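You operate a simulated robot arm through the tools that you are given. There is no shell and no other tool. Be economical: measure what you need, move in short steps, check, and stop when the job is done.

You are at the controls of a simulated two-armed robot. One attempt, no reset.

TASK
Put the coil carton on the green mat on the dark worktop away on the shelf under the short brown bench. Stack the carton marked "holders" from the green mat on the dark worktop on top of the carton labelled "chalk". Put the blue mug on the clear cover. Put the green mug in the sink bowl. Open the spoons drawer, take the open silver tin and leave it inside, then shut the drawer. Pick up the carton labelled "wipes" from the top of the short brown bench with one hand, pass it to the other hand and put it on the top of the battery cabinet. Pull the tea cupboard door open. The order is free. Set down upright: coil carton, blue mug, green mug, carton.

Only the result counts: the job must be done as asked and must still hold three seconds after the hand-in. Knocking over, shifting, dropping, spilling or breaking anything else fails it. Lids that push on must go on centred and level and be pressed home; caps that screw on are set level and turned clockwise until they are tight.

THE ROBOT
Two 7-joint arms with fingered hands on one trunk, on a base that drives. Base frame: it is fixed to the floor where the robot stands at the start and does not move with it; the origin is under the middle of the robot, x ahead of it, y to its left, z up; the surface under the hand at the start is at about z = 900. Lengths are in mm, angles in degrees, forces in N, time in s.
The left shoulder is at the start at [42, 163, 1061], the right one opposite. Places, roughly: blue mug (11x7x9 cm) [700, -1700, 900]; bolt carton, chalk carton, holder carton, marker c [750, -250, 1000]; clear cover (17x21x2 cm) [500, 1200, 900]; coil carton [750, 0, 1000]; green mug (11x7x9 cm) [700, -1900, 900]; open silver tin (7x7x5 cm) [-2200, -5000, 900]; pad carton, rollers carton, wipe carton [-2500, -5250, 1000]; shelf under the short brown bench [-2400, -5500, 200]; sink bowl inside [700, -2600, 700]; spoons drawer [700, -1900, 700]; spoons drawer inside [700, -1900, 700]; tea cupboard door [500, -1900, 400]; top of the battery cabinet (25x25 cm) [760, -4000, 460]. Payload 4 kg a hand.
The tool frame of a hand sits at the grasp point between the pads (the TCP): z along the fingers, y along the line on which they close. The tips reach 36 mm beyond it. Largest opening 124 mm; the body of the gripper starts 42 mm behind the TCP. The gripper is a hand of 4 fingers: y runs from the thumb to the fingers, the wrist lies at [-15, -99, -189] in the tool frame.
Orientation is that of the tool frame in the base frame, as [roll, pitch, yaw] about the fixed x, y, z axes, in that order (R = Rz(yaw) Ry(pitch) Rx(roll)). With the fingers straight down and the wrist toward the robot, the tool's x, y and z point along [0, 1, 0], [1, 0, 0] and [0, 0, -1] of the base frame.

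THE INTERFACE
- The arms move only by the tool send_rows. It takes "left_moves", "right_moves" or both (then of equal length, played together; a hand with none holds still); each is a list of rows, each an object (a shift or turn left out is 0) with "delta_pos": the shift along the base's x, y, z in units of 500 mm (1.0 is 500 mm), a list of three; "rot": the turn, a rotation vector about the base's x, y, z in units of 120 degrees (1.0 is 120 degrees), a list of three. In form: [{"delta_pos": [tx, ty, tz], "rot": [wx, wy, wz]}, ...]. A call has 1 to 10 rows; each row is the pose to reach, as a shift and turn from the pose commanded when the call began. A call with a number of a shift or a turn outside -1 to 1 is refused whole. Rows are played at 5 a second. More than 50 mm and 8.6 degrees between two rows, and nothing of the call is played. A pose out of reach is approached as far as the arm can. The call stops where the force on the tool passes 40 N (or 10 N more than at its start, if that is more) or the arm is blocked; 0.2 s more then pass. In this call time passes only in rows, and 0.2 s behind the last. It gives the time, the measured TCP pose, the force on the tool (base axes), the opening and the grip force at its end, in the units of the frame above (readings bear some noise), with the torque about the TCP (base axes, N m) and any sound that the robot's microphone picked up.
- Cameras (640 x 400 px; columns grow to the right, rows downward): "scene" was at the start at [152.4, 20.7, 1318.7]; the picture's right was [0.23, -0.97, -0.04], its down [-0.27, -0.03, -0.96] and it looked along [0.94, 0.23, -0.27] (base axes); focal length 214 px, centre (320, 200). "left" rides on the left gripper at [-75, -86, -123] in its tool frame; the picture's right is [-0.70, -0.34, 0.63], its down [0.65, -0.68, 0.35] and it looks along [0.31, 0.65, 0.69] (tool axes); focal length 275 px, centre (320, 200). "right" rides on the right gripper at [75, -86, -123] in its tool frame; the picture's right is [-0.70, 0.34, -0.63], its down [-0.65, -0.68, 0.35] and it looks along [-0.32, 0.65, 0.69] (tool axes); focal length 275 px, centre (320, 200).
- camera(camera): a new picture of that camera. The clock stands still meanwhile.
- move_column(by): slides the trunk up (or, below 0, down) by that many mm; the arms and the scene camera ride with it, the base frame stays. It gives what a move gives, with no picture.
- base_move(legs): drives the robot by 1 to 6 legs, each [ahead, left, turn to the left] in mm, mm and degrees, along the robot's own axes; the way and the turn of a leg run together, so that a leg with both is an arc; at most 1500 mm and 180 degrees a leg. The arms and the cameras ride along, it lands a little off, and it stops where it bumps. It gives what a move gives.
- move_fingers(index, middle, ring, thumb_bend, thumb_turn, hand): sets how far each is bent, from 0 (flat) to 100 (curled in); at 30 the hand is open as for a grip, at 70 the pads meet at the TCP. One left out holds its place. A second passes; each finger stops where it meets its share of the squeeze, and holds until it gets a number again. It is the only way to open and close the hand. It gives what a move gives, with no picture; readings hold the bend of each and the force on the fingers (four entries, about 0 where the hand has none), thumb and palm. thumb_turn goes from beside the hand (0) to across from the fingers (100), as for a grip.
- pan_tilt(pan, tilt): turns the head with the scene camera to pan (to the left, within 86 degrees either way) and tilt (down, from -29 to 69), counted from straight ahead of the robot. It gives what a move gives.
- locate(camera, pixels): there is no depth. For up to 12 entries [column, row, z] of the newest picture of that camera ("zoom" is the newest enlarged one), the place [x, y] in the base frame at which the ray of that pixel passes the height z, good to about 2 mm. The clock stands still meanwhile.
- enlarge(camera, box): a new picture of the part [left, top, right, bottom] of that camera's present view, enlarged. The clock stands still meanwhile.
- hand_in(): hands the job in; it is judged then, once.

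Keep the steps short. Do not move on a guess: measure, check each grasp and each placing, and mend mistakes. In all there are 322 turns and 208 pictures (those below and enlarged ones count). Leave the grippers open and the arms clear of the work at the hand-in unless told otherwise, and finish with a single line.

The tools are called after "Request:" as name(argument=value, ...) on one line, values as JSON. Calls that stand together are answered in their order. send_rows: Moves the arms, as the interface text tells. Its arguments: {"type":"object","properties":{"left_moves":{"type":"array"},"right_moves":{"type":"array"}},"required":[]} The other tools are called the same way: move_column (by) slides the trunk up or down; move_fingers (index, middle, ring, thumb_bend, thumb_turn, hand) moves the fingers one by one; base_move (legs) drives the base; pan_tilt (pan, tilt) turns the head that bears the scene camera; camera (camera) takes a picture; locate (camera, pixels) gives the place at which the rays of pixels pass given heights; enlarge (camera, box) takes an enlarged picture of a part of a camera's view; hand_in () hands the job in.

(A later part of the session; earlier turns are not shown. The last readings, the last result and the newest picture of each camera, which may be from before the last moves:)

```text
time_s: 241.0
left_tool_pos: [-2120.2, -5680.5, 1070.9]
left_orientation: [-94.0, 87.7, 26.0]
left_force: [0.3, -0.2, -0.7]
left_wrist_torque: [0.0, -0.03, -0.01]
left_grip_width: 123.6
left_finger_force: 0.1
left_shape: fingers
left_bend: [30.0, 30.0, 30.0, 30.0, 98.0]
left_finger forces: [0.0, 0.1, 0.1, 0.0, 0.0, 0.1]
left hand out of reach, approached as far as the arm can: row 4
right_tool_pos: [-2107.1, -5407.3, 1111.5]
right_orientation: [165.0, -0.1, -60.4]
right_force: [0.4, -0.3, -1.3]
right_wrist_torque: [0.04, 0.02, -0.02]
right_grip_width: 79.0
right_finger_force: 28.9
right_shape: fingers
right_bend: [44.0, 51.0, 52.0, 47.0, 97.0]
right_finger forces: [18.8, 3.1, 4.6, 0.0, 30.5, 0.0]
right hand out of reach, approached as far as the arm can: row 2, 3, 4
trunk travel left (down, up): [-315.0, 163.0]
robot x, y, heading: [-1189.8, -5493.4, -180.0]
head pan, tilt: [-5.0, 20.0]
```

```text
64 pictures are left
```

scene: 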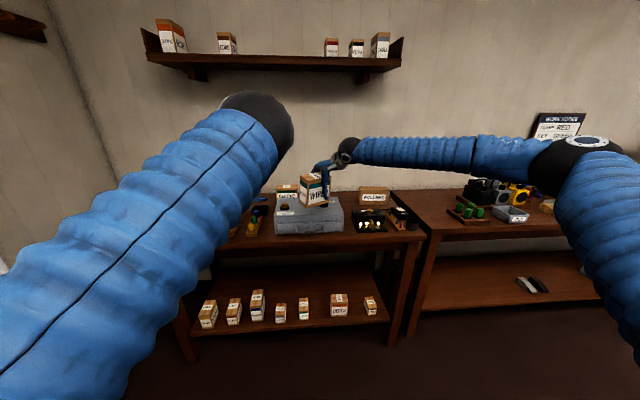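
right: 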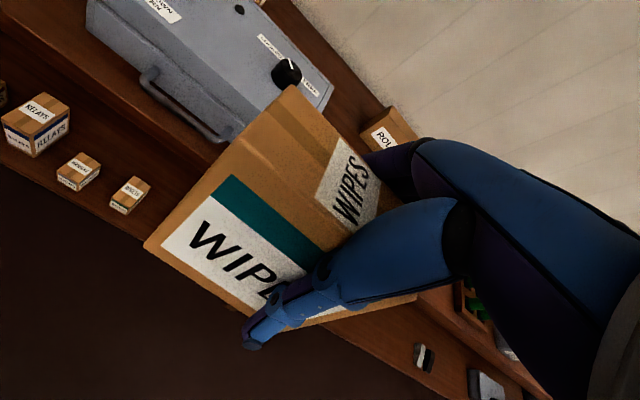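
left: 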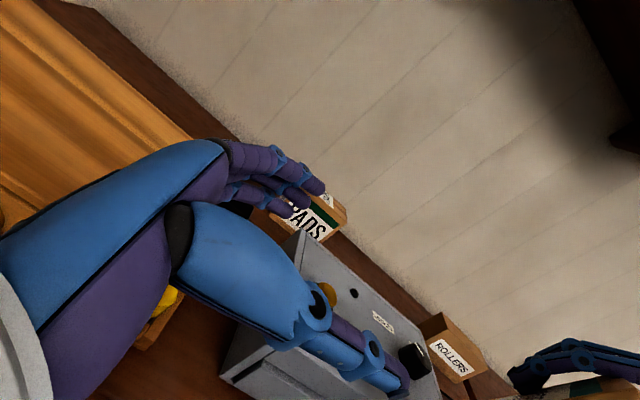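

Both arms are near their folded limits at this height. I back off 300 mm, raise the trunk 160 and lower both hands, which gives the arms more room.

Request:
base_move(legs=[[-320, 0, 0]])

Request:
move_column(by=160)

Request:
send_rows(right_moves=[{"delta_pos": [0, 0, -0.09]}, {"delta_pos": [0, 0, -0.18]}, {"delta_pos": [0, 0, -0.27]}, {"delta_pos": [0, 0, -0.36]}, {"delta_pos": [0, 0, -0.45]}, {"delta_pos": [0, 0, -0.54]}, {"delta_pos": [0, 0, -0.62]}], left_moves=[{"delta_pos": [0, 0, -0.09]}, {"delta_pos": [0, 0, -0.18]}, {"delta_pos": [0, 0, -0.27]}, {"delta_pos": [0, 0, -0.36]}, {"delta_pos": [0, 0, -0.45]}, {"delta_pos": [0, 0, -0.54]}, {"delta_pos": [0, 0, -0.62]}])

Request:
send_rows(right_moves=[{"delta_pos": [0, -0.04, 0]}, {"delta_pos": [0, -0.08, 0]}, {"delta_pos": [0, -0.1, 0]}], left_moves=[{"delta_pos": [0.02, 0.05, 0]}, {"delta_pos": [0.04, 0.1, 0]}, {"delta_pos": [0.06, 0.15, 0]}])

Request:
camera(camera="left")

```text
time_s: 243.2
left_tool_pos: [-1802.8, -5675.3, 1071.7]
left_orientation: [-91.7, 87.7, 27.7]
left_force: [0.9, -0.6, 0.6]
left_wrist_torque: [-0.02, -0.04, -0.01]
left_grip_width: 123.2
left_finger_force: 0.1
left_shape: fingers
left_bend: [30.0, 30.0, 30.0, 30.0, 98.0]
left_finger forces: [0.0, 0.0, 0.0, 0.0, 0.0, 0.0]
right_tool_pos: [-1788.1, -5400.6, 1113.0]
right_orientation: [164.9, -0.1, -60.8]
right_force: [-0.6, -0.1, -0.9]
right_wrist_torque: [0.07, -0.01, -0.01]
right_grip_width: 78.9
right_finger_force: 28.9
right_shape: fingers
right_bend: [44.0, 51.0, 52.0, 47.0, 97.0]
right_finger forces: [18.9, 3.1, 4.6, 0.0, 30.5, 0.0]
trunk travel left (down, up): [-315.0, 163.0]
robot x, y, heading: [-872.7, -5493.6, 179.7]
head pan, tilt: [-5.0, 20.0]
```

```text
time_s: 245.0
left_tool_pos: [-1803.0, -5674.7, 1231.0]
left_orientation: [-96.1, 87.8, 23.4]
left_force: [-0.3, 0.5, -0.4]
left_wrist_torque: [0.06, 0.01, 0.03]
left_grip_width: 123.3
left_finger_force: 0.1
left_shape: fingers
left_bend: [30.0, 30.0, 30.0, 30.0, 98.0]
left_finger forces: [0.0, 0.0, 0.0, 0.1, 0.0, 0.1]
right_tool_pos: [-1777.2, -5400.5, 1328.5]
right_orientation: [161.8, 1.6, -61.0]
right_force: [-1.5, -0.3, -2.2]
right_wrist_torque: [0.02, -0.01, 0.01]
right_grip_width: 79.3
right_finger_force: 28.2
right_shape: fingers
right_bend: [44.0, 51.0, 52.0, 47.0, 97.0]
right_finger forces: [18.7, 3.0, 4.6, 0.0, 30.4, 0.0]
trunk travel left (down, up): [-475.0, 3.0]
robot x, y, heading: [-867.6, -5492.8, 179.9]
head pan, tilt: [-5.0, 20.0]
```

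```text
time_s: 246.6
left_tool_pos: [-1805.6, -5674.4, 921.4]
left_orientation: [-95.9, 87.7, 23.6]
left_force: [1.4, -0.5, -0.9]
left_wrist_torque: [-0.05, -0.06, 0.02]
left_grip_width: 123.3
left_finger_force: 0.0
left_shape: fingers
left_bend: [30.0, 30.0, 30.0, 30.0, 98.0]
left_finger forces: [0.0, 0.0, 0.0, 0.0, 0.0, 0.0]
right_tool_pos: [-1724.4, -5347.7, 1074.8]
right_orientation: [161.7, 1.6, -60.9]
right_force: [-0.5, -0.2, -1.8]
right_wrist_torque: [0.03, 0.02, 0.03]
right_grip_width: 79.0
right_finger_force: 27.8
right_shape: fingers
right_bend: [44.0, 52.0, 52.0, 47.0, 97.0]
right_finger forces: [18.8, 3.0, 4.4, 0.0, 29.7, 0.0]
right hand out of reach, approached as far as the arm can: row 2, 3, 4, 5, 6, 7
trunk travel left (down, up): [-475.0, 3.0]
robot x, y, heading: [-872.6, -5493.7, 179.8]
head pan, tilt: [-5.0, 20.0]
```

```text
time_s: 247.4
left_tool_pos: [-1779.7, -5608.3, 919.7]
left_orientation: [-91.4, 87.8, 28.0]
left_force: [0.4, 0.4, 0.5]
left_wrist_torque: [-0.01, 0.01, -0.01]
left_grip_width: 123.1
left_finger_force: 0.0
left_shape: fingers
left_bend: [30.0, 30.0, 30.0, 30.0, 98.0]
left_finger forces: [0.1, 0.1, 0.0, 0.1, 0.0, 0.1]
left hand out of reach, approached as far as the arm can: row 3
right_tool_pos: [-1706.1, -5374.5, 1087.4]
right_orientation: [161.8, 1.6, -60.9]
right_force: [0.6, 0.0, -2.0]
right_wrist_torque: [0.06, 0.01, -0.02]
right_grip_width: 79.1
right_finger_force: 28.3
right_shape: fingers
right_bend: [44.0, 52.0, 52.0, 47.0, 97.0]
right_finger forces: [18.5, 3.0, 4.5, 0.0, 29.8, 0.1]
right hand out of reach, approached as far as the arm can: row 1, 2, 3
trunk travel left (down, up): [-475.0, 3.0]
robot x, y, heading: [-867.9, -5493.0, 179.4]
head pan, tilt: [-5.0, 20.0]
```

```text
63 pictures are left
```

left: 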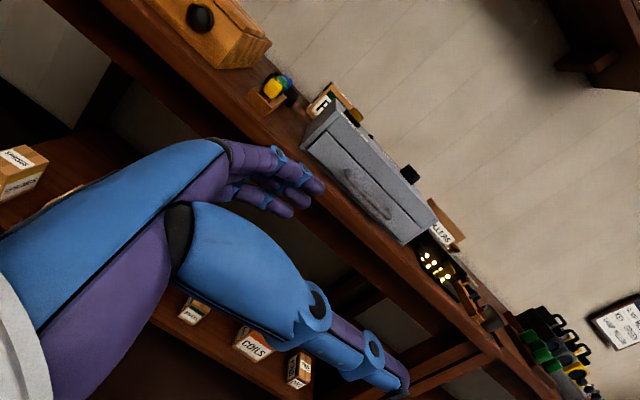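

Both wrists are in awkward branches; the left elbow points inward. I drive 600 mm right for free space, turn the left hand back down and stretch that arm out to let the elbow swing outward.

Request:
base_move(legs=[[-100, -600, 0]])

Request:
send_rows(left_moves=[{"delta_pos": [-0.02, -0.03, 0.06], "rot": [-0.065, 0.0, 0]}, {"delta_pos": [-0.04, -0.06, 0.12], "rot": [-0.13, 0, 0]}, {"delta_pos": [-0.06, -0.1, 0.18], "rot": [-0.195, 0, 0]}, {"delta_pos": [-0.06, -0.16, 0.24], "rot": [-0.26, 0, 0]}, {"delta_pos": [-0.06, -0.22, 0.3], "rot": [-0.325, 0, 0]}, {"delta_pos": [-0.06, -0.29, 0.34], "rot": [-0.39, 0, 0]}, {"delta_pos": [-0.06, -0.36, 0.38], "rot": [-0.455, 0, 0]}, {"delta_pos": [-0.06, -0.43, 0.42], "rot": [-0.52, 0, 0]}, {"delta_pos": [-0.06, -0.5, 0.46], "rot": [-0.585, 0, 0]}, {"delta_pos": [-0.06, -0.57, 0.5], "rot": [-0.65, 0, 0]}])

Request:
pan_tilt(pan=20, tilt=15)

Request:
camera(camera="scene")

```text
time_s: 250.8
left_tool_pos: [-1675.8, -5013.8, 919.5]
left_orientation: [-90.9, 87.8, 28.5]
left_force: [0.3, 0.9, 0.3]
left_wrist_torque: [-0.04, 0.01, -0.01]
left_grip_width: 123.0
left_finger_force: 0.0
left_shape: fingers
left_bend: [30.0, 30.0, 30.0, 30.0, 98.0]
left_finger forces: [0.0, 0.0, 0.0, 0.0, 0.1, 0.0]
right_tool_pos: [-1603.7, -4780.6, 1087.7]
right_orientation: [161.9, 1.6, -60.9]
right_force: [-0.5, 0.4, -2.1]
right_wrist_torque: [0.06, -0.02, 0.0]
right_grip_width: 78.8
right_finger_force: 27.9
right_shape: fingers
right_bend: [44.0, 52.0, 52.0, 47.0, 97.0]
right_finger forces: [18.6, 3.0, 4.5, 0.1, 29.6, 0.1]
trunk travel left (down, up): [-475.0, 3.0]
robot x, y, heading: [-768.8, -4901.4, 179.7]
head pan, tilt: [-5.0, 20.0]
```

```text
time_s: 253.0
left_tool_pos: [-1707.2, -5301.9, 1167.7]
left_orientation: [151.0, 13.0, -88.0]
left_force: [0.8, 0.8, -0.3]
left_wrist_torque: [-0.02, 0.03, 0.02]
left_grip_width: 123.3
left_finger_force: 0.0
left_shape: fingers
left_bend: [30.0, 30.0, 30.0, 30.0, 98.0]
left_finger forces: [0.1, 0.0, 0.1, 0.0, 0.0, 0.0]
right_tool_pos: [-1602.0, -4780.7, 1087.4]
right_orientation: [161.9, 1.7, -61.0]
right_force: [-0.4, -0.3, -2.3]
right_wrist_torque: [0.07, -0.01, 0.03]
right_grip_width: 78.9
right_finger_force: 27.6
right_shape: fingers
right_bend: [44.0, 52.0, 52.0, 47.0, 97.0]
right_finger forces: [18.6, 3.0, 4.4, 0.1, 29.5, 0.1]
trunk travel left (down, up): [-475.0, 3.0]
robot x, y, heading: [-768.5, -4899.7, 179.8]
head pan, tilt: [-5.0, 20.0]
```

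```text
time_s: 253.9
left_tool_pos: [-1706.8, -5300.4, 1167.3]
left_orientation: [151.1, 12.9, -87.8]
left_force: [-0.2, -0.9, -0.2]
left_wrist_torque: [0.01, 0.0, -0.02]
left_grip_width: 123.3
left_finger_force: 0.1
left_shape: fingers
left_bend: [30.0, 30.0, 30.0, 30.0, 98.0]
left_finger forces: [0.1, 0.1, 0.0, 0.0, 0.1, 0.0]
right_tool_pos: [-1602.6, -4780.3, 1086.9]
right_orientation: [161.9, 1.7, -61.1]
right_force: [-0.1, -1.2, -0.7]
right_wrist_torque: [0.05, 0.04, -0.01]
right_grip_width: 78.8
right_finger_force: 27.8
right_shape: fingers
right_bend: [44.0, 52.0, 52.0, 47.0, 97.0]
right_finger forces: [18.5, 3.0, 4.4, 0.0, 29.4, 0.0]
trunk travel left (down, up): [-475.0, 3.0]
robot x, y, heading: [-768.7, -4900.3, 179.5]
head pan, tilt: [20.0, 15.0]
```

```text
62 pictures are left
```

scene: 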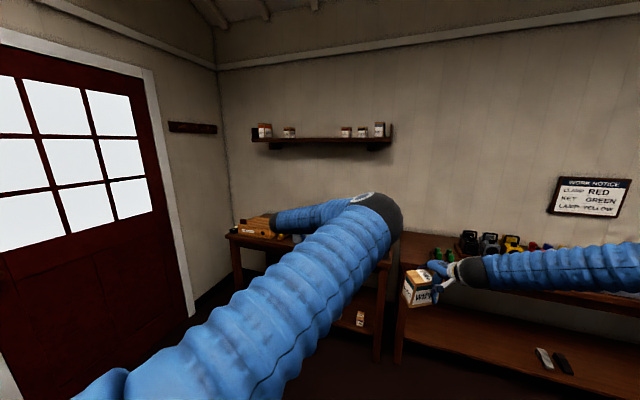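

The left elbow still bends inward. I level the left hand, move the right hand with the carton outward, and bring the left hand inward with its yaw turned so that the elbow goes out.

Request:
send_rows(left_moves=[{"delta_pos": [0.04, 0.04, 0.03], "rot": [-0.02, -0.05, 0]}, {"delta_pos": [0.08, 0.08, 0.06], "rot": [-0.035, -0.1, 0]}, {"delta_pos": [0.12, 0.12, 0.09], "rot": [-0.053, -0.15, 0]}, {"delta_pos": [0.16, 0.17, 0.12], "rot": [-0.07, -0.2, 0]}, {"delta_pos": [0.2, 0.22, 0.15], "rot": [-0.088, -0.247, 0]}, {"delta_pos": [0.22, 0.28, 0.16], "rot": [-0.088, -0.247, 0]}, {"delta_pos": [0.24, 0.34, 0.16], "rot": [-0.088, -0.247, 0]}, {"delta_pos": [0.26, 0.4, 0.16], "rot": [-0.088, -0.247, 0]}], right_moves=[{"delta_pos": [0, 0.08, 0.02], "rot": [0, 0, -0.05]}, {"delta_pos": [0, 0.16, 0.04], "rot": [0, 0, -0.1]}, {"delta_pos": [0, 0.24, 0.06], "rot": [0, 0, -0.15]}, {"delta_pos": [0, 0.32, 0.08], "rot": [0, 0, -0.2]}, {"delta_pos": [0, 0.4, 0.1], "rot": [0, 0, -0.25]}, {"delta_pos": [0, 0.48, 0.1], "rot": [0, 0, -0.25]}, {"delta_pos": [0, 0.5, 0.1], "rot": [0, 0, -0.25]}, {"delta_pos": [0, 0.5, 0.1], "rot": [0, 0, -0.25]}])

Request:
send_rows(left_moves=[{"delta_pos": [0, 0.07, 0], "rot": [0, 0, -0.05]}, {"delta_pos": [0, 0.14, 0], "rot": [0, 0, -0.1]}, {"delta_pos": [0, 0.21, 0], "rot": [0, 0, -0.15]}, {"delta_pos": [0, 0.28, 0], "rot": [0, 0, -0.2]}, {"delta_pos": [0, 0.35, 0], "rot": [0, 0, -0.25]}])

Request:
camera(camera="scene")

```text
time_s: 255.2
left_tool_pos: [-1586.4, -5204.5, 1123.3]
left_orientation: [-171.4, -0.1, -83.1]
left_force: [-1.2, -0.4, 0.5]
left_wrist_torque: [-0.01, -0.03, 0.04]
left_grip_width: 123.1
left_finger_force: 0.1
left_shape: fingers
left_bend: [30.0, 30.0, 30.0, 30.0, 98.0]
left_finger forces: [0.1, 0.0, 0.1, 0.0, 0.0, 0.1]
left hand out of reach, approached as far as the arm can: row 6
right_tool_pos: [-1601.2, -4564.0, 1135.7]
right_orientation: [161.7, 1.6, -90.9]
right_force: [-0.8, -0.3, -1.3]
right_wrist_torque: [0.04, -0.03, 0.02]
right_grip_width: 78.9
right_finger_force: 27.6
right_shape: fingers
right_bend: [44.0, 52.0, 52.0, 48.0, 97.0]
right_finger forces: [18.3, 2.9, 4.5, 0.0, 29.3, 0.1]
trunk travel left (down, up): [-475.0, 3.0]
robot x, y, heading: [-767.6, -4900.8, 179.6]
head pan, tilt: [20.0, 15.0]
stopped in row 6 (left hand): the arm was blocked; the commanded pose is now the measured one
```

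```text
time_s: 256.4
left_tool_pos: [-1650.8, -5098.2, 1123.8]
left_orientation: [-171.4, -0.3, -113.4]
left_force: [-0.4, -0.8, 0.5]
left_wrist_torque: [-0.02, -0.03, 0.02]
left_grip_width: 123.5
left_finger_force: 0.1
left_shape: fingers
left_bend: [30.0, 30.0, 30.0, 30.0, 98.0]
left_finger forces: [0.0, 0.0, 0.0, 0.0, 0.0, 0.0]
left hand out of reach, approached as far as the arm can: row 1, 2, 3, 4, 5
right_tool_pos: [-1601.9, -4563.1, 1136.0]
right_orientation: [161.8, 1.6, -90.8]
right_force: [-0.9, 1.0, -2.1]
right_wrist_torque: [0.04, -0.02, 0.01]
right_grip_width: 78.7
right_finger_force: 27.4
right_shape: fingers
right_bend: [44.0, 52.0, 52.0, 48.0, 97.0]
right_finger forces: [18.4, 2.9, 4.5, 0.1, 29.3, 0.0]
trunk travel left (down, up): [-475.0, 3.0]
robot x, y, heading: [-768.2, -4900.5, 179.5]
head pan, tilt: [20.0, 15.0]
```

```text
61 pictures are left
```

scene: 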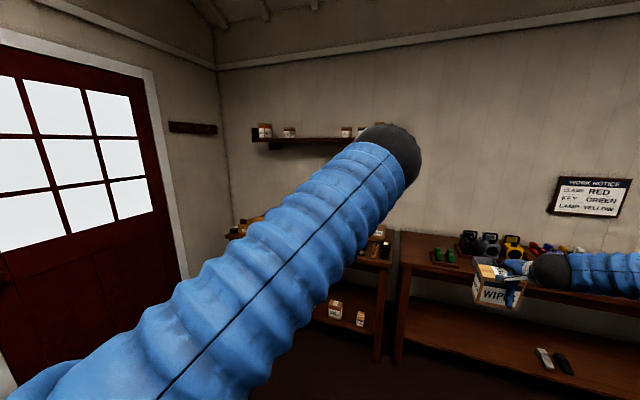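

The side approach is blocked by the wrists. New plan: the right hand turns to point left (−90° about x), so the carton's left part sticks up; the left hand then grips that part from above, and later turns the carton upright by turning to point right. I turn the right hand now and level the left higher up.

Request:
send_rows(right_moves=[{"delta_pos": [-0.01, -0.01, -0.01], "rot": [-0.07, 0, 0]}, {"delta_pos": [-0.02, -0.02, -0.02], "rot": [-0.14, 0, 0]}, {"delta_pos": [-0.03, -0.03, -0.03], "rot": [-0.21, 0, 0]}, {"delta_pos": [-0.04, -0.05, -0.05], "rot": [-0.28, 0, 0]}, {"delta_pos": [-0.06, -0.08, -0.07], "rot": [-0.35, 0, 0]}, {"delta_pos": [-0.08, -0.12, -0.1], "rot": [-0.42, 0, 0]}, {"delta_pos": [-0.09, -0.17, -0.13], "rot": [-0.49, 0, 0]}, {"delta_pos": [-0.1, -0.22, -0.16], "rot": [-0.56, 0, 0]}, {"delta_pos": [-0.1, -0.28, -0.19], "rot": [-0.63, 0, 0]}, {"delta_pos": [-0.1, -0.34, -0.22], "rot": [-0.7, 0, 0]}], left_moves=[{"delta_pos": [0, 0, 0.04], "rot": [0.01, 0.02, 0.03]}, {"delta_pos": [0, 0, 0.08], "rot": [0.02, 0.04, 0.06]}, {"delta_pos": [0, 0, 0.12], "rot": [0.028, 0.065, 0.1]}, {"delta_pos": [0, 0, 0.16], "rot": [0.028, 0.065, 0.14]}, {"delta_pos": [0, 0, 0.2], "rot": [0.028, 0.065, 0.19]}, {"delta_pos": [0, 0, 0.24], "rot": [0.028, 0.065, 0.19]}, {"delta_pos": [0, 0, 0.24], "rot": [0.028, 0.065, 0.19]}, {"delta_pos": [0, 0, 0.24], "rot": [0.028, 0.065, 0.19]}, {"delta_pos": [0, 0, 0.24], "rot": [0.028, 0.065, 0.19]}, {"delta_pos": [0, 0, 0.24], "rot": [0.028, 0.065, 0.19]}])

Request:
pan_tilt(pan=0, tilt=30)

Request:
camera(camera="scene")

```text
time_s: 258.8
left_tool_pos: [-1665.1, -5154.1, 1195.8]
left_orientation: [-176.5, 2.4, -88.6]
left_force: [0.8, -0.5, -0.4]
left_wrist_torque: [-0.03, 0.0, 0.0]
left_grip_width: 123.1
left_finger_force: 0.2
left_shape: fingers
left_bend: [30.0, 30.0, 30.0, 30.0, 98.0]
left_finger forces: [0.0, 0.1, 0.0, 0.0, 0.1, 0.1]
left hand out of reach, approached as far as the arm can: row 1, 2, 3, 4, 5, 6, 7, 8, 9, 10
right_tool_pos: [-1573.3, -4678.9, 1225.2]
right_orientation: [-174.1, -69.1, -113.7]
right_force: [-0.3, 0.2, -1.4]
right_wrist_torque: [0.05, 0.0, 0.0]
right_grip_width: 78.5
right_finger_force: 27.8
right_shape: fingers
right_bend: [44.0, 52.0, 52.0, 48.0, 97.0]
right_finger forces: [18.7, 2.9, 4.7, 0.0, 28.8, 0.1]
right hand out of reach, approached as far as the arm can: row 6, 7, 8, 9, 10
trunk travel left (down, up): [-475.0, 3.0]
robot x, y, heading: [-766.7, -4899.1, 179.8]
head pan, tilt: [20.0, 15.0]
stopped in row 10 (left hand): the arm was blocked; the commanded pose is now the measured one
```

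```text
time_s: 259.6
left_tool_pos: [-1665.0, -5153.9, 1197.4]
left_orientation: [-176.5, 2.4, -88.7]
left_force: [0.0, 0.1, -0.4]
left_wrist_torque: [0.01, 0.0, 0.01]
left_grip_width: 123.2
left_finger_force: 0.1
left_shape: fingers
left_bend: [30.0, 30.0, 30.0, 30.0, 98.0]
left_finger forces: [0.0, 0.0, 0.0, 0.0, 0.1, 0.0]
right_tool_pos: [-1570.7, -4679.2, 1226.8]
right_orientation: [-174.6, -69.1, -113.3]
right_force: [-0.6, 0.4, -2.1]
right_wrist_torque: [0.01, -0.02, -0.02]
right_grip_width: 78.5
right_finger_force: 27.9
right_shape: fingers
right_bend: [44.0, 52.0, 52.0, 48.0, 97.0]
right_finger forces: [18.7, 2.9, 4.7, 0.0, 28.8, 0.1]
trunk travel left (down, up): [-475.0, 3.0]
robot x, y, heading: [-769.8, -4896.6, 179.9]
head pan, tilt: [0.0, 30.0]
```

```text
60 pictures are left
```

scene: 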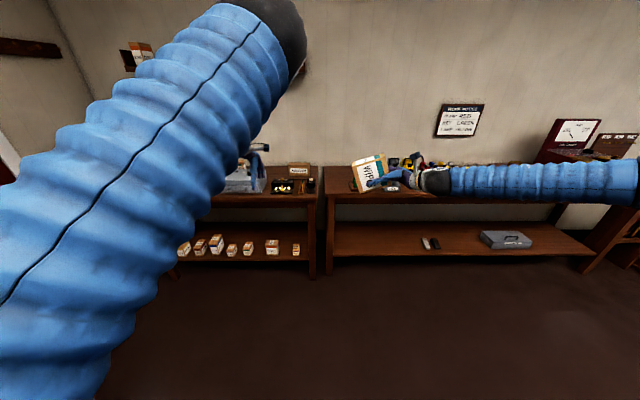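

The right hand works well pointing left. The left arm's elbow is still folded in; I stretch it outward and turn its yaw by −70° so that the wrist comes from the left.

Request:
send_rows(left_moves=[{"delta_pos": [-0.02, -0.06, -0.04]}, {"delta_pos": [-0.04, -0.12, -0.08], "rot": [0, 0, -0.06]}, {"delta_pos": [-0.06, -0.18, -0.12], "rot": [0, 0, -0.12]}, {"delta_pos": [-0.08, -0.24, -0.16], "rot": [0, 0, -0.18]}, {"delta_pos": [-0.1, -0.3, -0.2], "rot": [0, 0, -0.24]}, {"delta_pos": [-0.12, -0.34, -0.24], "rot": [0, 0, -0.31]}, {"delta_pos": [-0.12, -0.36, -0.28], "rot": [0, 0, -0.38]}, {"delta_pos": [-0.12, -0.36, -0.32], "rot": [0, 0, -0.45]}, {"delta_pos": [-0.12, -0.36, -0.36], "rot": [0, 0, -0.52]}, {"delta_pos": [-0.12, -0.36, -0.4], "rot": [0, 0, -0.58]}])

Request:
camera(camera="scene")

```text
time_s: 261.8
left_tool_pos: [-1724.4, -5332.7, 998.5]
left_orientation: [-176.8, 2.2, -158.6]
left_force: [-0.5, 0.0, -1.2]
left_wrist_torque: [0.04, -0.01, 0.0]
left_grip_width: 123.1
left_finger_force: 0.2
left_shape: fingers
left_bend: [30.0, 30.0, 30.0, 30.0, 97.0]
left_finger forces: [0.0, 0.0, 0.1, 0.1, 0.1, 0.1]
right_tool_pos: [-1571.7, -4680.1, 1226.9]
right_orientation: [-174.5, -69.1, -113.4]
right_force: [0.0, -0.2, -2.0]
right_wrist_torque: [0.05, 0.01, 0.0]
right_grip_width: 78.5
right_finger_force: 27.4
right_shape: fingers
right_bend: [44.0, 52.0, 52.0, 48.0, 97.0]
right_finger forces: [18.6, 3.0, 4.6, 0.1, 28.6, 0.0]
trunk travel left (down, up): [-475.0, 3.0]
robot x, y, heading: [-769.8, -4893.6, 179.6]
head pan, tilt: [0.0, 30.0]
```

```text
59 pictures are left
```

scene: 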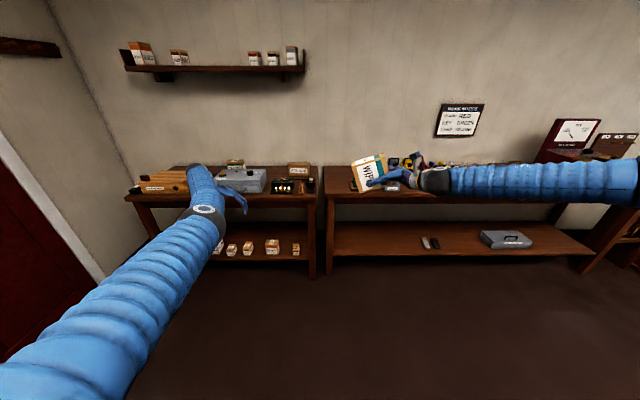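

The left arm now comes from the left in a good posture. I turn the right hand back upright at a spot farther forward, while turning the left hand to point right (forward of the old spot, where neither arm is cramped).

Request:
send_rows(right_moves=[{"delta_pos": [-0.02, 0.02, -0.02], "rot": [0.07, 0, 0]}, {"delta_pos": [-0.05, 0.04, -0.04], "rot": [0.14, 0, 0]}, {"delta_pos": [-0.08, 0.06, -0.07], "rot": [0.21, 0, 0]}, {"delta_pos": [-0.11, 0.08, -0.1], "rot": [0.28, 0, 0]}, {"delta_pos": [-0.14, 0.1, -0.13], "rot": [0.35, 0, 0]}, {"delta_pos": [-0.17, 0.12, -0.16], "rot": [0.42, 0, 0]}, {"delta_pos": [-0.2, 0.14, -0.19], "rot": [0.49, 0, 0]}, {"delta_pos": [-0.23, 0.16, -0.21], "rot": [0.56, 0, 0]}, {"delta_pos": [-0.25, 0.17, -0.23], "rot": [0.63, 0, 0]}, {"delta_pos": [-0.25, 0.17, -0.23], "rot": [0.7, 0, 0]}], left_moves=[{"delta_pos": [0.0, 0.02, 0.01], "rot": [0.05, -0.034, 0.034]}, {"delta_pos": [0.01, 0.05, 0.02], "rot": [0.1, -0.069, 0.069]}, {"delta_pos": [0.02, 0.09, 0.03], "rot": [0.15, -0.103, 0.103]}, {"delta_pos": [0.03, 0.13, 0.04], "rot": [0.2, -0.138, 0.138]}, {"delta_pos": [0.04, 0.17, 0.05], "rot": [0.25, -0.172, 0.172]}, {"delta_pos": [0.05, 0.21, 0.06], "rot": [0.3, -0.206, 0.206]}, {"delta_pos": [0.05, 0.25, 0.07], "rot": [0.35, -0.241, 0.241]}, {"delta_pos": [0.05, 0.3, 0.08], "rot": [0.4, -0.275, 0.275]}, {"delta_pos": [0.05, 0.34, 0.09], "rot": [0.45, -0.31, 0.31]}, {"delta_pos": [0.05, 0.38, 0.1], "rot": [0.5, -0.344, 0.344]}])

Request:
send_rows(left_moves=[{"rot": [0.05, -0.034, 0.034]}, {"rot": [0.1, -0.069, 0.069]}, {"rot": [0.149, -0.103, 0.103]}])

Request:
camera(camera="scene")

```text
time_s: 264.0
left_tool_pos: [-1700.8, -5140.7, 1051.3]
left_orientation: [153.5, 70.5, -132.4]
left_force: [0.4, 0.0, 0.1]
left_wrist_torque: [-0.01, 0.04, 0.0]
left_grip_width: 123.3
left_finger_force: 0.0
left_shape: fingers
left_bend: [30.0, 30.0, 30.0, 30.0, 97.0]
left_finger forces: [0.0, 0.0, 0.0, 0.1, 0.0, 0.1]
right_tool_pos: [-1694.3, -4593.9, 1112.1]
right_orientation: [161.5, 13.3, -98.4]
right_force: [0.4, 1.3, -1.9]
right_wrist_torque: [0.05, 0.0, 0.0]
right_grip_width: 78.3
right_finger_force: 26.5
right_shape: fingers
right_bend: [44.0, 52.0, 52.0, 48.0, 97.0]
right_finger forces: [17.5, 2.8, 4.4, 0.0, 27.9, 0.0]
trunk travel left (down, up): [-475.0, 3.0]
robot x, y, heading: [-769.8, -4898.6, 179.3]
head pan, tilt: [0.0, 30.0]
```

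```text
time_s: 264.8
left_tool_pos: [-1701.0, -5142.1, 1048.8]
left_orientation: [-16.6, 87.6, 70.1]
left_force: [0.0, 1.0, 0.2]
left_wrist_torque: [-0.04, -0.01, -0.03]
left_grip_width: 123.3
left_finger_force: 0.0
left_shape: fingers
left_bend: [30.0, 30.0, 30.0, 30.0, 97.0]
left_finger forces: [0.1, 0.1, 0.0, 0.1, 0.1, 0.0]
right_tool_pos: [-1694.1, -4593.5, 1112.0]
right_orientation: [161.6, 13.1, -98.3]
right_force: [0.3, 0.3, -3.2]
right_wrist_torque: [0.05, -0.02, -0.01]
right_grip_width: 78.5
right_finger_force: 26.2
right_shape: fingers
right_bend: [44.0, 52.0, 52.0, 48.0, 97.0]
right_finger forces: [17.6, 2.8, 4.5, 0.0, 28.0, 0.1]
trunk travel left (down, up): [-475.0, 3.0]
robot x, y, heading: [-765.7, -4899.8, 179.4]
head pan, tilt: [0.0, 30.0]
```

```text
58 pictures are left
```

scene: 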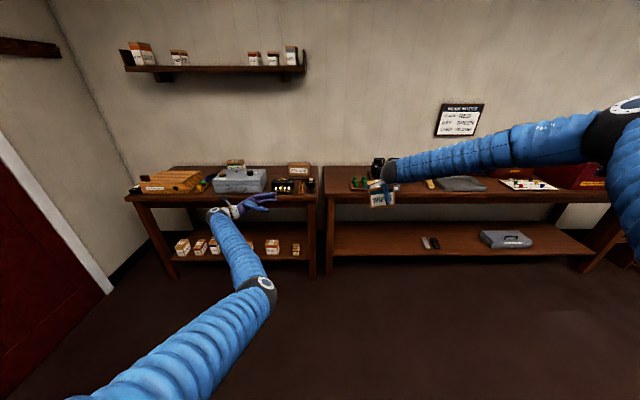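

Both hands are well set now. I undo the surplus roll of the right hand (−13°) and move it to y≈−4840; left to y≈−5010.

Request:
send_rows(right_moves=[{"delta_pos": [0, -0.08, 0], "rot": [-0.05, 0, 0]}, {"delta_pos": [0, -0.16, 0], "rot": [-0.105, 0, 0.01]}, {"delta_pos": [0, -0.24, 0], "rot": [-0.105, 0, 0.01]}, {"delta_pos": [0, -0.32, 0], "rot": [-0.105, 0, 0.01]}, {"delta_pos": [0, -0.4, 0], "rot": [-0.105, 0, 0.01]}, {"delta_pos": [0, -0.5, 0], "rot": [-0.105, 0, 0.01]}], left_moves=[{"delta_pos": [0, 0.04, 0.02]}, {"delta_pos": [0, 0.08, 0.04]}, {"delta_pos": [0.01, 0.12, 0.052]}, {"delta_pos": [0.01, 0.16, 0.052]}, {"delta_pos": [0.01, 0.2, 0.052]}, {"delta_pos": [0.01, 0.24, 0.052]}])

Request:
enlarge(camera="scene", box=[200, 120, 420, 260])

Request:
camera(camera="left")

```text
time_s: 266.2
left_tool_pos: [-1694.1, -5021.6, 1075.5]
left_orientation: [-12.4, 87.8, 74.3]
left_force: [0.4, -0.1, 0.4]
left_wrist_torque: [-0.05, 0.0, 0.02]
left_grip_width: 123.0
left_finger_force: 0.0
left_shape: fingers
left_bend: [30.0, 30.0, 30.0, 30.0, 97.0]
left_finger forces: [0.0, 0.1, 0.0, 0.0, 0.0, 0.1]
right_tool_pos: [-1620.3, -4741.4, 1160.0]
right_orientation: [163.3, 0.5, -96.9]
right_force: [0.7, 0.2, -1.6]
right_wrist_torque: [0.02, -0.01, 0.03]
right_grip_width: 78.2
right_finger_force: 26.7
right_shape: fingers
right_bend: [44.0, 52.0, 52.0, 48.0, 97.0]
right_finger forces: [17.6, 2.7, 4.5, 0.0, 27.9, 0.1]
right hand out of reach, approached as far as the arm can: row 1, 2, 3, 4, 5, 6
trunk travel left (down, up): [-475.0, 3.0]
robot x, y, heading: [-767.5, -4900.5, 179.6]
head pan, tilt: [0.0, 30.0]
```

```text
2.86 times, centred on (310, 190) of scene
```

zoom: 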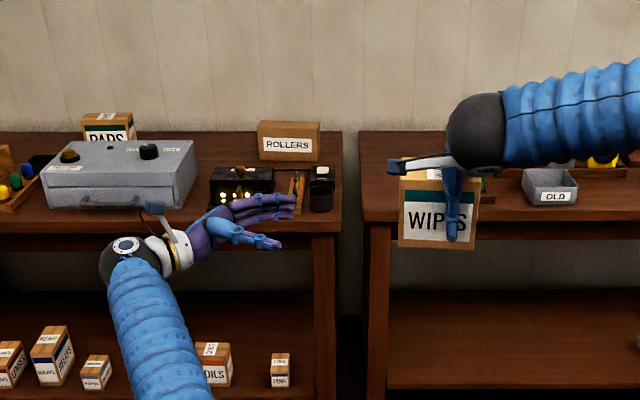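

```text
56 pictures are left
```

left: 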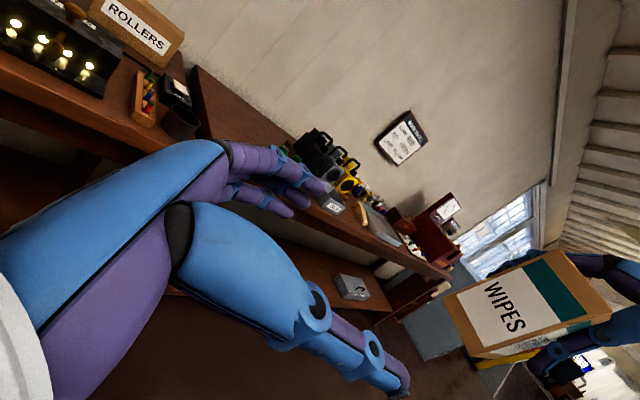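

The left now moves freely. The right holds at (−1620,−4741,1160); I bring the left hand to it: first to y≈−4895, aligned.

Request:
send_rows(left_moves=[{"delta_pos": [0.05, 0.05, 0.03], "rot": [0, 0, -0.01]}, {"delta_pos": [0.1, 0.1, 0.06], "rot": [0, 0, -0.02]}, {"delta_pos": [0.148, 0.17, 0.096], "rot": [0, 0, -0.03]}, {"delta_pos": [0.148, 0.25, 0.096], "rot": [0, 0, -0.03]}])

Request:
camera(camera="left")

Request:
enlarge(camera="scene", box=[250, 120, 420, 250])

```text
time_s: 267.2
left_tool_pos: [-1624.3, -4904.2, 1130.0]
left_orientation: [-0.5, 88.3, 83.1]
left_force: [-0.3, 0.3, 0.8]
left_wrist_torque: [-0.02, 0.01, -0.04]
left_grip_width: 123.4
left_finger_force: 0.0
left_shape: fingers
left_bend: [30.0, 30.0, 30.0, 30.0, 98.0]
left_finger forces: [0.1, 0.0, 0.0, 0.1, 0.0, 0.1]
right_tool_pos: [-1620.3, -4740.7, 1158.6]
right_orientation: [163.3, 0.5, -96.9]
right_force: [0.0, 0.2, -2.0]
right_wrist_torque: [0.04, -0.04, 0.01]
right_grip_width: 78.0
right_finger_force: 26.0
right_shape: fingers
right_bend: [44.0, 52.0, 52.0, 48.0, 97.0]
right_finger forces: [17.4, 2.8, 4.5, 0.1, 27.9, 0.0]
trunk travel left (down, up): [-475.0, 3.0]
robot x, y, heading: [-768.6, -4902.9, 179.8]
head pan, tilt: [0.0, 30.0]
```

```text
55 pictures are left
```

left: 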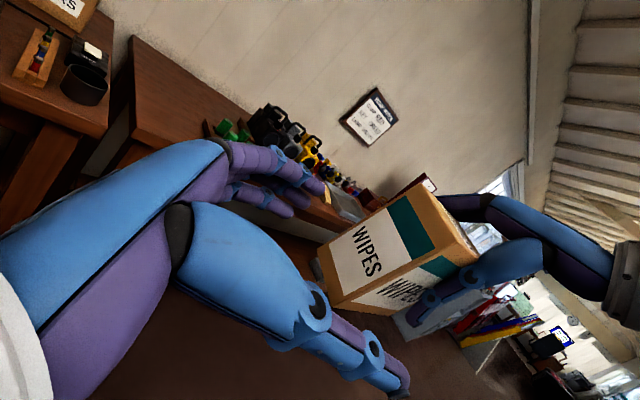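

```text
3.08 times, centred on (335, 185) of scene
```

zoom: 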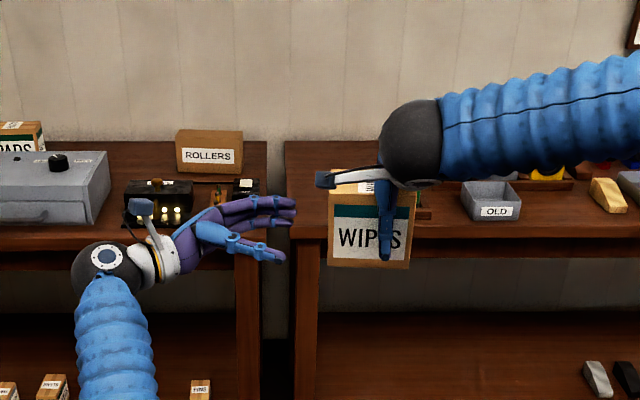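

Aligned. I slide the left hand over the carton's left end (to y≈−4815) in small steps.

Request:
send_rows(left_moves=[{"delta_pos": [-0.004, 0.05, -0.01]}, {"delta_pos": [-0.008, 0.1, -0.018]}, {"delta_pos": [-0.01, 0.14, -0.018]}, {"delta_pos": [-0.01, 0.18, -0.018]}])

Request:
camera(camera="left")

Request:
enlarge(camera="scene", box=[270, 130, 400, 230])

```text
time_s: 268.2
left_tool_pos: [-1630.5, -4813.7, 1118.4]
left_orientation: [0.6, 88.4, 84.1]
left_force: [0.3, 0.1, 0.7]
left_wrist_torque: [0.03, -0.04, -0.01]
left_grip_width: 123.2
left_finger_force: 0.0
left_shape: fingers
left_bend: [30.0, 30.0, 30.0, 30.0, 98.0]
left_finger forces: [0.0, 0.1, 0.0, 0.0, 0.0, 0.0]
right_tool_pos: [-1620.1, -4741.9, 1158.6]
right_orientation: [163.4, 0.6, -96.9]
right_force: [-0.2, 0.2, -1.9]
right_wrist_torque: [0.03, 0.01, 0.05]
right_grip_width: 78.3
right_finger_force: 26.7
right_shape: fingers
right_bend: [44.0, 52.0, 52.0, 48.0, 97.0]
right_finger forces: [17.5, 2.7, 4.4, 0.0, 27.9, 0.1]
trunk travel left (down, up): [-475.0, 3.0]
robot x, y, heading: [-769.2, -4899.5, 179.8]
head pan, tilt: [0.0, 30.0]
```

```text
53 pictures are left
```

left: 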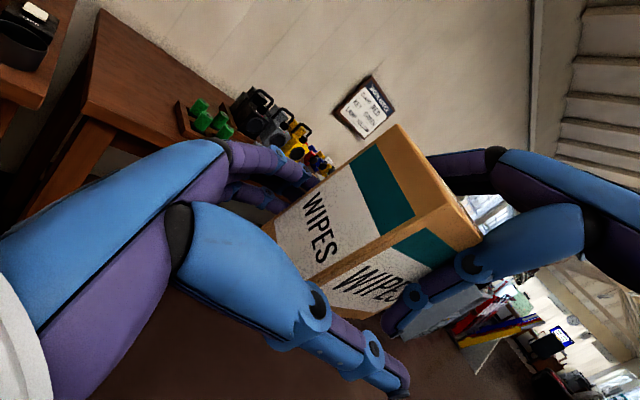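

```text
4.00 times, centred on (335, 180) of scene
```

zoom: 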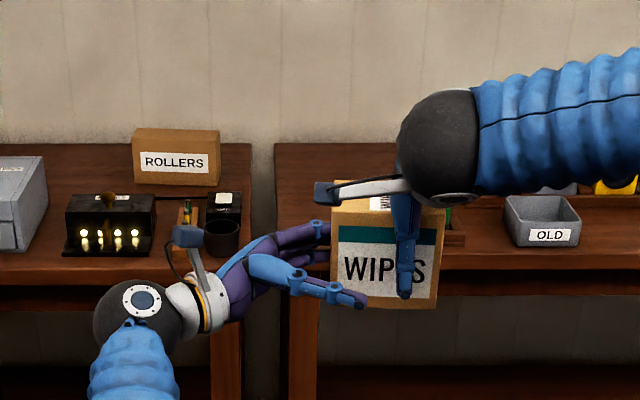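

Left thumb in front, fingers behind. I close the left hand.

Request:
move_fingers(hand="left", index=50, middle=53, ring=54, thumb_bend=52)

Request:
camera(camera="left")

```text
time_s: 269.2
left_tool_pos: [-1628.5, -4814.4, 1113.9]
left_orientation: [-4.9, 88.3, 78.6]
left_force: [-4.3, 2.4, 0.6]
left_wrist_torque: [-0.03, 0.06, 0.35]
left_grip_width: 70.9
left_finger_force: 11.0
left_shape: fingers
left_bend: [48.0, 49.0, 49.0, 50.0, 96.0]
left_finger forces: [2.5, 5.0, 5.8, 0.0, 8.6, 0.0]
right_tool_pos: [-1620.9, -4740.8, 1159.8]
right_orientation: [163.3, 0.5, -96.9]
right_force: [3.3, -3.4, -2.4]
right_wrist_torque: [0.03, -0.28, -0.03]
right_grip_width: 76.1
right_finger_force: 16.8
right_shape: fingers
right_bend: [46.0, 53.0, 54.0, 48.0, 97.0]
right_finger forces: [10.3, 0.8, 1.8, 0.1, 19.6, 0.0]
trunk travel left (down, up): [-475.0, 3.0]
robot x, y, heading: [-763.7, -4897.0, 179.2]
head pan, tilt: [0.0, 30.0]
```

```text
51 pictures are left
```

left: 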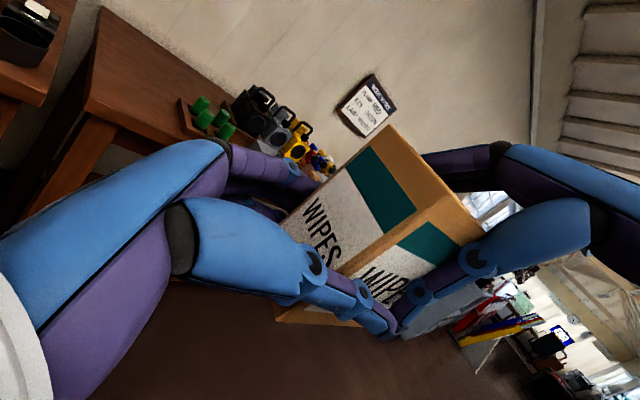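

Both hold it. I tighten the left, then open the right.

Request:
move_fingers(hand="left", index=57, middle=58, ring=59, thumb_bend=59)

Request:
move_fingers(hand="right", index=38, middle=42, ring=42, thumb_bend=40)

Request:
camera(camera="left")

```text
time_s: 270.2
left_tool_pos: [-1628.9, -4814.7, 1112.0]
left_orientation: [-10.6, 88.3, 72.9]
left_force: [-2.4, 5.0, 3.1]
left_wrist_torque: [-0.01, 0.13, 0.42]
left_grip_width: 70.5
left_finger_force: 24.2
left_shape: fingers
left_bend: [49.0, 50.0, 50.0, 53.0, 95.0]
left_finger forces: [7.8, 8.0, 9.9, 0.0, 22.7, 0.1]
right_tool_pos: [-1620.8, -4740.6, 1158.9]
right_orientation: [163.4, 0.6, -96.9]
right_force: [2.8, -4.9, -4.8]
right_wrist_torque: [0.05, -0.34, -0.12]
right_grip_width: 76.5
right_finger_force: 13.0
right_shape: fingers
right_bend: [46.0, 54.0, 54.0, 48.0, 96.0]
right_finger forces: [8.8, 0.4, 0.9, 0.0, 15.8, 0.0]
trunk travel left (down, up): [-475.0, 3.0]
robot x, y, heading: [-769.1, -4898.4, 179.6]
head pan, tilt: [0.0, 30.0]
```

```text
time_s: 271.2
left_tool_pos: [-1628.4, -4815.9, 1111.2]
left_orientation: [-16.3, 88.5, 67.1]
left_force: [-0.5, -0.2, -0.8]
left_wrist_torque: [-0.14, -0.01, 0.01]
left_grip_width: 67.5
left_finger_force: 22.2
left_shape: fingers
left_bend: [51.0, 51.0, 51.0, 53.0, 95.0]
left_finger forces: [6.5, 7.0, 9.1, 0.0, 22.3, 0.1]
right_tool_pos: [-1620.4, -4740.2, 1159.7]
right_orientation: [163.3, 0.6, -97.0]
right_force: [-0.3, -0.1, 0.2]
right_wrist_torque: [0.0, 0.02, 0.01]
right_grip_width: 96.3
right_finger_force: 0.0
right_shape: fingers
right_bend: [38.0, 42.0, 42.0, 40.0, 97.0]
right_finger forces: [0.0, 0.0, 0.0, 0.0, 0.2, 0.1]
trunk travel left (down, up): [-475.0, 3.0]
robot x, y, heading: [-765.4, -4901.4, 179.8]
head pan, tilt: [0.0, 30.0]
```

```text
50 pictures are left
```

left: 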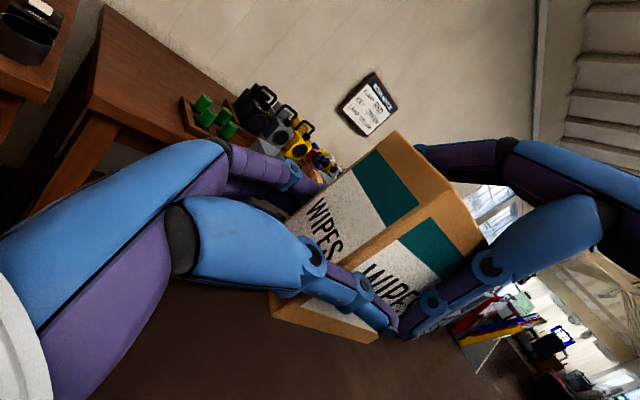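

Left holds the carton alone (22 N). Right opens fully and withdraws up and away.

Request:
move_fingers(hand="right", index=30, middle=30, ring=30, thumb_bend=30)

Request:
send_rows(right_moves=[{"delta_pos": [0.0, 0.01, 0.06]}, {"delta_pos": [0.0, 0.02, 0.13]}, {"delta_pos": [0, 0.04, 0.2]}, {"delta_pos": [-0.02, 0.12, 0.24]}, {"delta_pos": [-0.06, 0.2, 0.24]}, {"delta_pos": [-0.1, 0.28, 0.24]}, {"delta_pos": [-0.14, 0.36, 0.24]}])

Request:
camera(camera="scene")

```text
time_s: 272.2
left_tool_pos: [-1627.2, -4816.2, 1111.1]
left_orientation: [-15.9, 88.4, 67.6]
left_force: [-0.4, 0.7, -0.2]
left_wrist_torque: [-0.12, 0.05, -0.01]
left_grip_width: 67.3
left_finger_force: 22.3
left_shape: fingers
left_bend: [51.0, 51.0, 51.0, 53.0, 95.0]
left_finger forces: [6.6, 7.0, 9.0, 0.1, 22.6, 0.0]
right_tool_pos: [-1619.4, -4740.8, 1159.9]
right_orientation: [163.3, 0.6, -97.0]
right_force: [0.0, -0.3, 0.3]
right_wrist_torque: [-0.03, -0.03, 0.0]
right_grip_width: 123.0
right_finger_force: 0.1
right_shape: fingers
right_bend: [30.0, 30.0, 30.0, 30.0, 97.0]
right_finger forces: [0.0, 0.1, 0.0, 0.1, 0.0, 0.0]
trunk travel left (down, up): [-475.0, 3.0]
robot x, y, heading: [-767.3, -4899.6, 179.8]
head pan, tilt: [0.0, 30.0]
```

```text
time_s: 273.8
left_tool_pos: [-1629.2, -4815.7, 1109.2]
left_orientation: [-26.1, 88.3, 57.6]
left_force: [-0.6, 0.1, 0.5]
left_wrist_torque: [-0.1, 0.0, -0.05]
left_grip_width: 67.6
left_finger_force: 22.2
left_shape: fingers
left_bend: [51.0, 51.0, 51.0, 53.0, 95.0]
left_finger forces: [6.5, 6.9, 9.1, 0.0, 22.4, 0.0]
right_tool_pos: [-1692.8, -4557.6, 1279.1]
right_orientation: [163.4, 0.7, -97.0]
right_force: [0.0, -0.2, 0.3]
right_wrist_torque: [-0.02, 0.03, 0.03]
right_grip_width: 123.4
right_finger_force: 0.1
right_shape: fingers
right_bend: [30.0, 30.0, 30.0, 30.0, 97.0]
right_finger forces: [0.0, 0.0, 0.0, 0.0, 0.1, 0.0]
trunk travel left (down, up): [-475.0, 3.0]
robot x, y, heading: [-768.5, -4901.1, 179.6]
head pan, tilt: [0.0, 30.0]
```

```text
49 pictures are left
```

scene: 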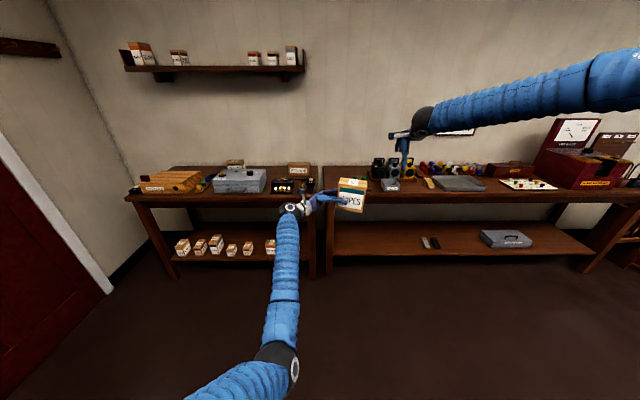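

Hand-over done. Next the tin (dark open cup ≈(−2153,−4973)). I shift the left hand with the carton to the left and up, level the right hand, and drive ahead 620 / left 230.

Request:
send_rows(left_moves=[{"delta_pos": [0, -0.08, 0.04]}, {"delta_pos": [0, -0.16, 0.08]}, {"delta_pos": [0, -0.24, 0.12]}, {"delta_pos": [0, -0.32, 0.16]}, {"delta_pos": [0, -0.4, 0.2]}, {"delta_pos": [0, -0.48, 0.2]}], right_moves=[{"delta_pos": [0.02, 0, 0], "rot": [0, -0.05, 0.02]}, {"delta_pos": [0.04, 0, 0], "rot": [0, -0.1, 0.04]}, {"delta_pos": [0.06, 0, 0], "rot": [0, -0.14, 0.06]}, {"delta_pos": [0.06, 0, 0], "rot": [0, -0.14, 0.06]}, {"delta_pos": [0.06, 0, 0], "rot": [0, -0.14, 0.06]}, {"delta_pos": [0.06, 0, 0], "rot": [0, -0.14, 0.06]}])

Request:
base_move(legs=[[0, 230, 0], [530, 0, 0]])

Request:
camera(camera="right")

Request:
camera(camera="scene")

```text
time_s: 275.2
left_tool_pos: [-1625.6, -5047.2, 1213.8]
left_orientation: [-10.8, 87.7, 72.3]
left_force: [0.3, 0.5, -2.0]
left_wrist_torque: [-0.06, 0.0, -0.01]
left_grip_width: 67.4
left_finger_force: 22.8
left_shape: fingers
left_bend: [51.0, 52.0, 52.0, 53.0, 95.0]
left_finger forces: [6.4, 6.8, 9.1, 0.0, 22.2, 0.0]
right_tool_pos: [-1660.3, -4560.1, 1280.1]
right_orientation: [-179.9, 1.7, -89.4]
right_force: [-0.7, -0.3, 0.5]
right_wrist_torque: [0.02, 0.03, -0.01]
right_grip_width: 123.0
right_finger_force: 0.0
right_shape: fingers
right_bend: [30.0, 30.0, 30.0, 30.0, 97.0]
right_finger forces: [0.0, 0.0, 0.0, 0.0, 0.0, 0.0]
trunk travel left (down, up): [-475.0, 3.0]
robot x, y, heading: [-765.3, -4900.7, 179.4]
head pan, tilt: [0.0, 30.0]
```

```text
time_s: 279.6
left_tool_pos: [-2154.0, -5274.3, 1212.8]
left_orientation: [-16.1, 87.7, 66.8]
left_force: [0.8, -0.2, -2.2]
left_wrist_torque: [-0.09, 0.02, 0.05]
left_grip_width: 67.0
left_finger_force: 22.7
left_shape: fingers
left_bend: [51.0, 52.0, 52.0, 53.0, 95.0]
left_finger forces: [6.5, 6.8, 9.1, 0.0, 22.2, 0.1]
right_tool_pos: [-2187.4, -4785.9, 1281.0]
right_orientation: [-179.8, 1.7, -89.5]
right_force: [-0.5, -0.2, -0.5]
right_wrist_torque: [-0.02, -0.01, -0.02]
right_grip_width: 123.0
right_finger_force: 0.0
right_shape: fingers
right_bend: [30.0, 30.0, 30.0, 30.0, 97.0]
right_finger forces: [0.1, 0.1, 0.0, 0.1, 0.1, 0.0]
trunk travel left (down, up): [-475.0, 3.0]
robot x, y, heading: [-1293.8, -5128.2, 179.6]
head pan, tilt: [0.0, 30.0]
```

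```text
48 pictures are left
```

right: 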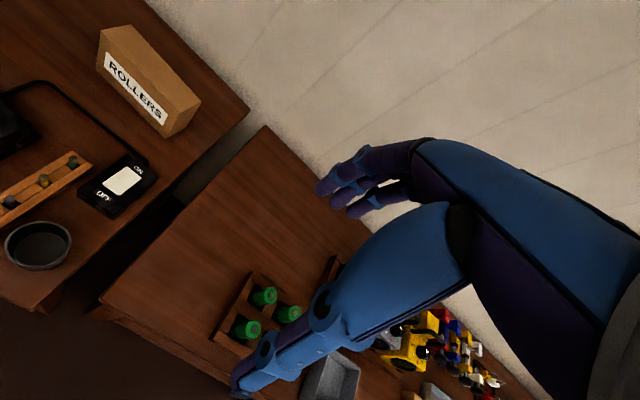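

```text
47 pictures are left
```

scene: 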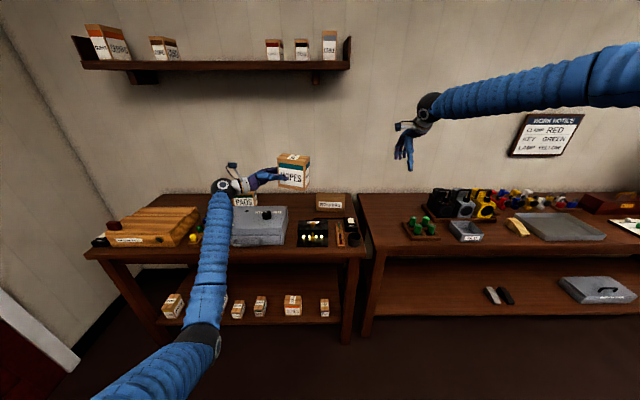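

The tin is at (38,243) in the right image. I locate it.

Request:
locate(camera="right", pixels=[[5, 247, 910], [72, 237, 910], [38, 221, 910], [40, 262, 910], [38, 241, 910], [40, 271, 860]])

Request:
enlarge(camera="right", box=[0, 190, 120, 290])

```text
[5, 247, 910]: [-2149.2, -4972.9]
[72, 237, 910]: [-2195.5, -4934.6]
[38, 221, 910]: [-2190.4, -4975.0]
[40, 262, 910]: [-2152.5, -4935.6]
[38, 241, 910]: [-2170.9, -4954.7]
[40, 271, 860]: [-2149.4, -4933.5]
```

```text
4.00 times, centred on (60, 240) of right
```

zoom: 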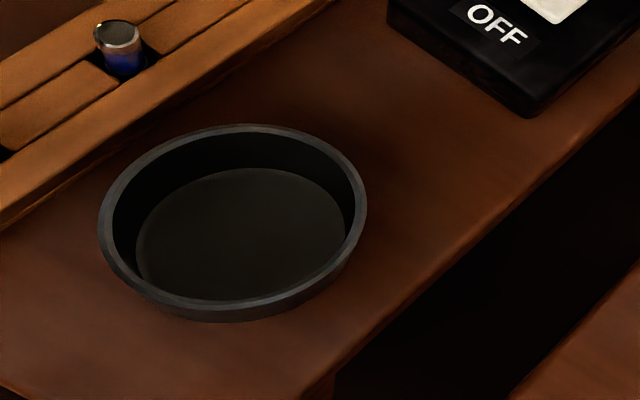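

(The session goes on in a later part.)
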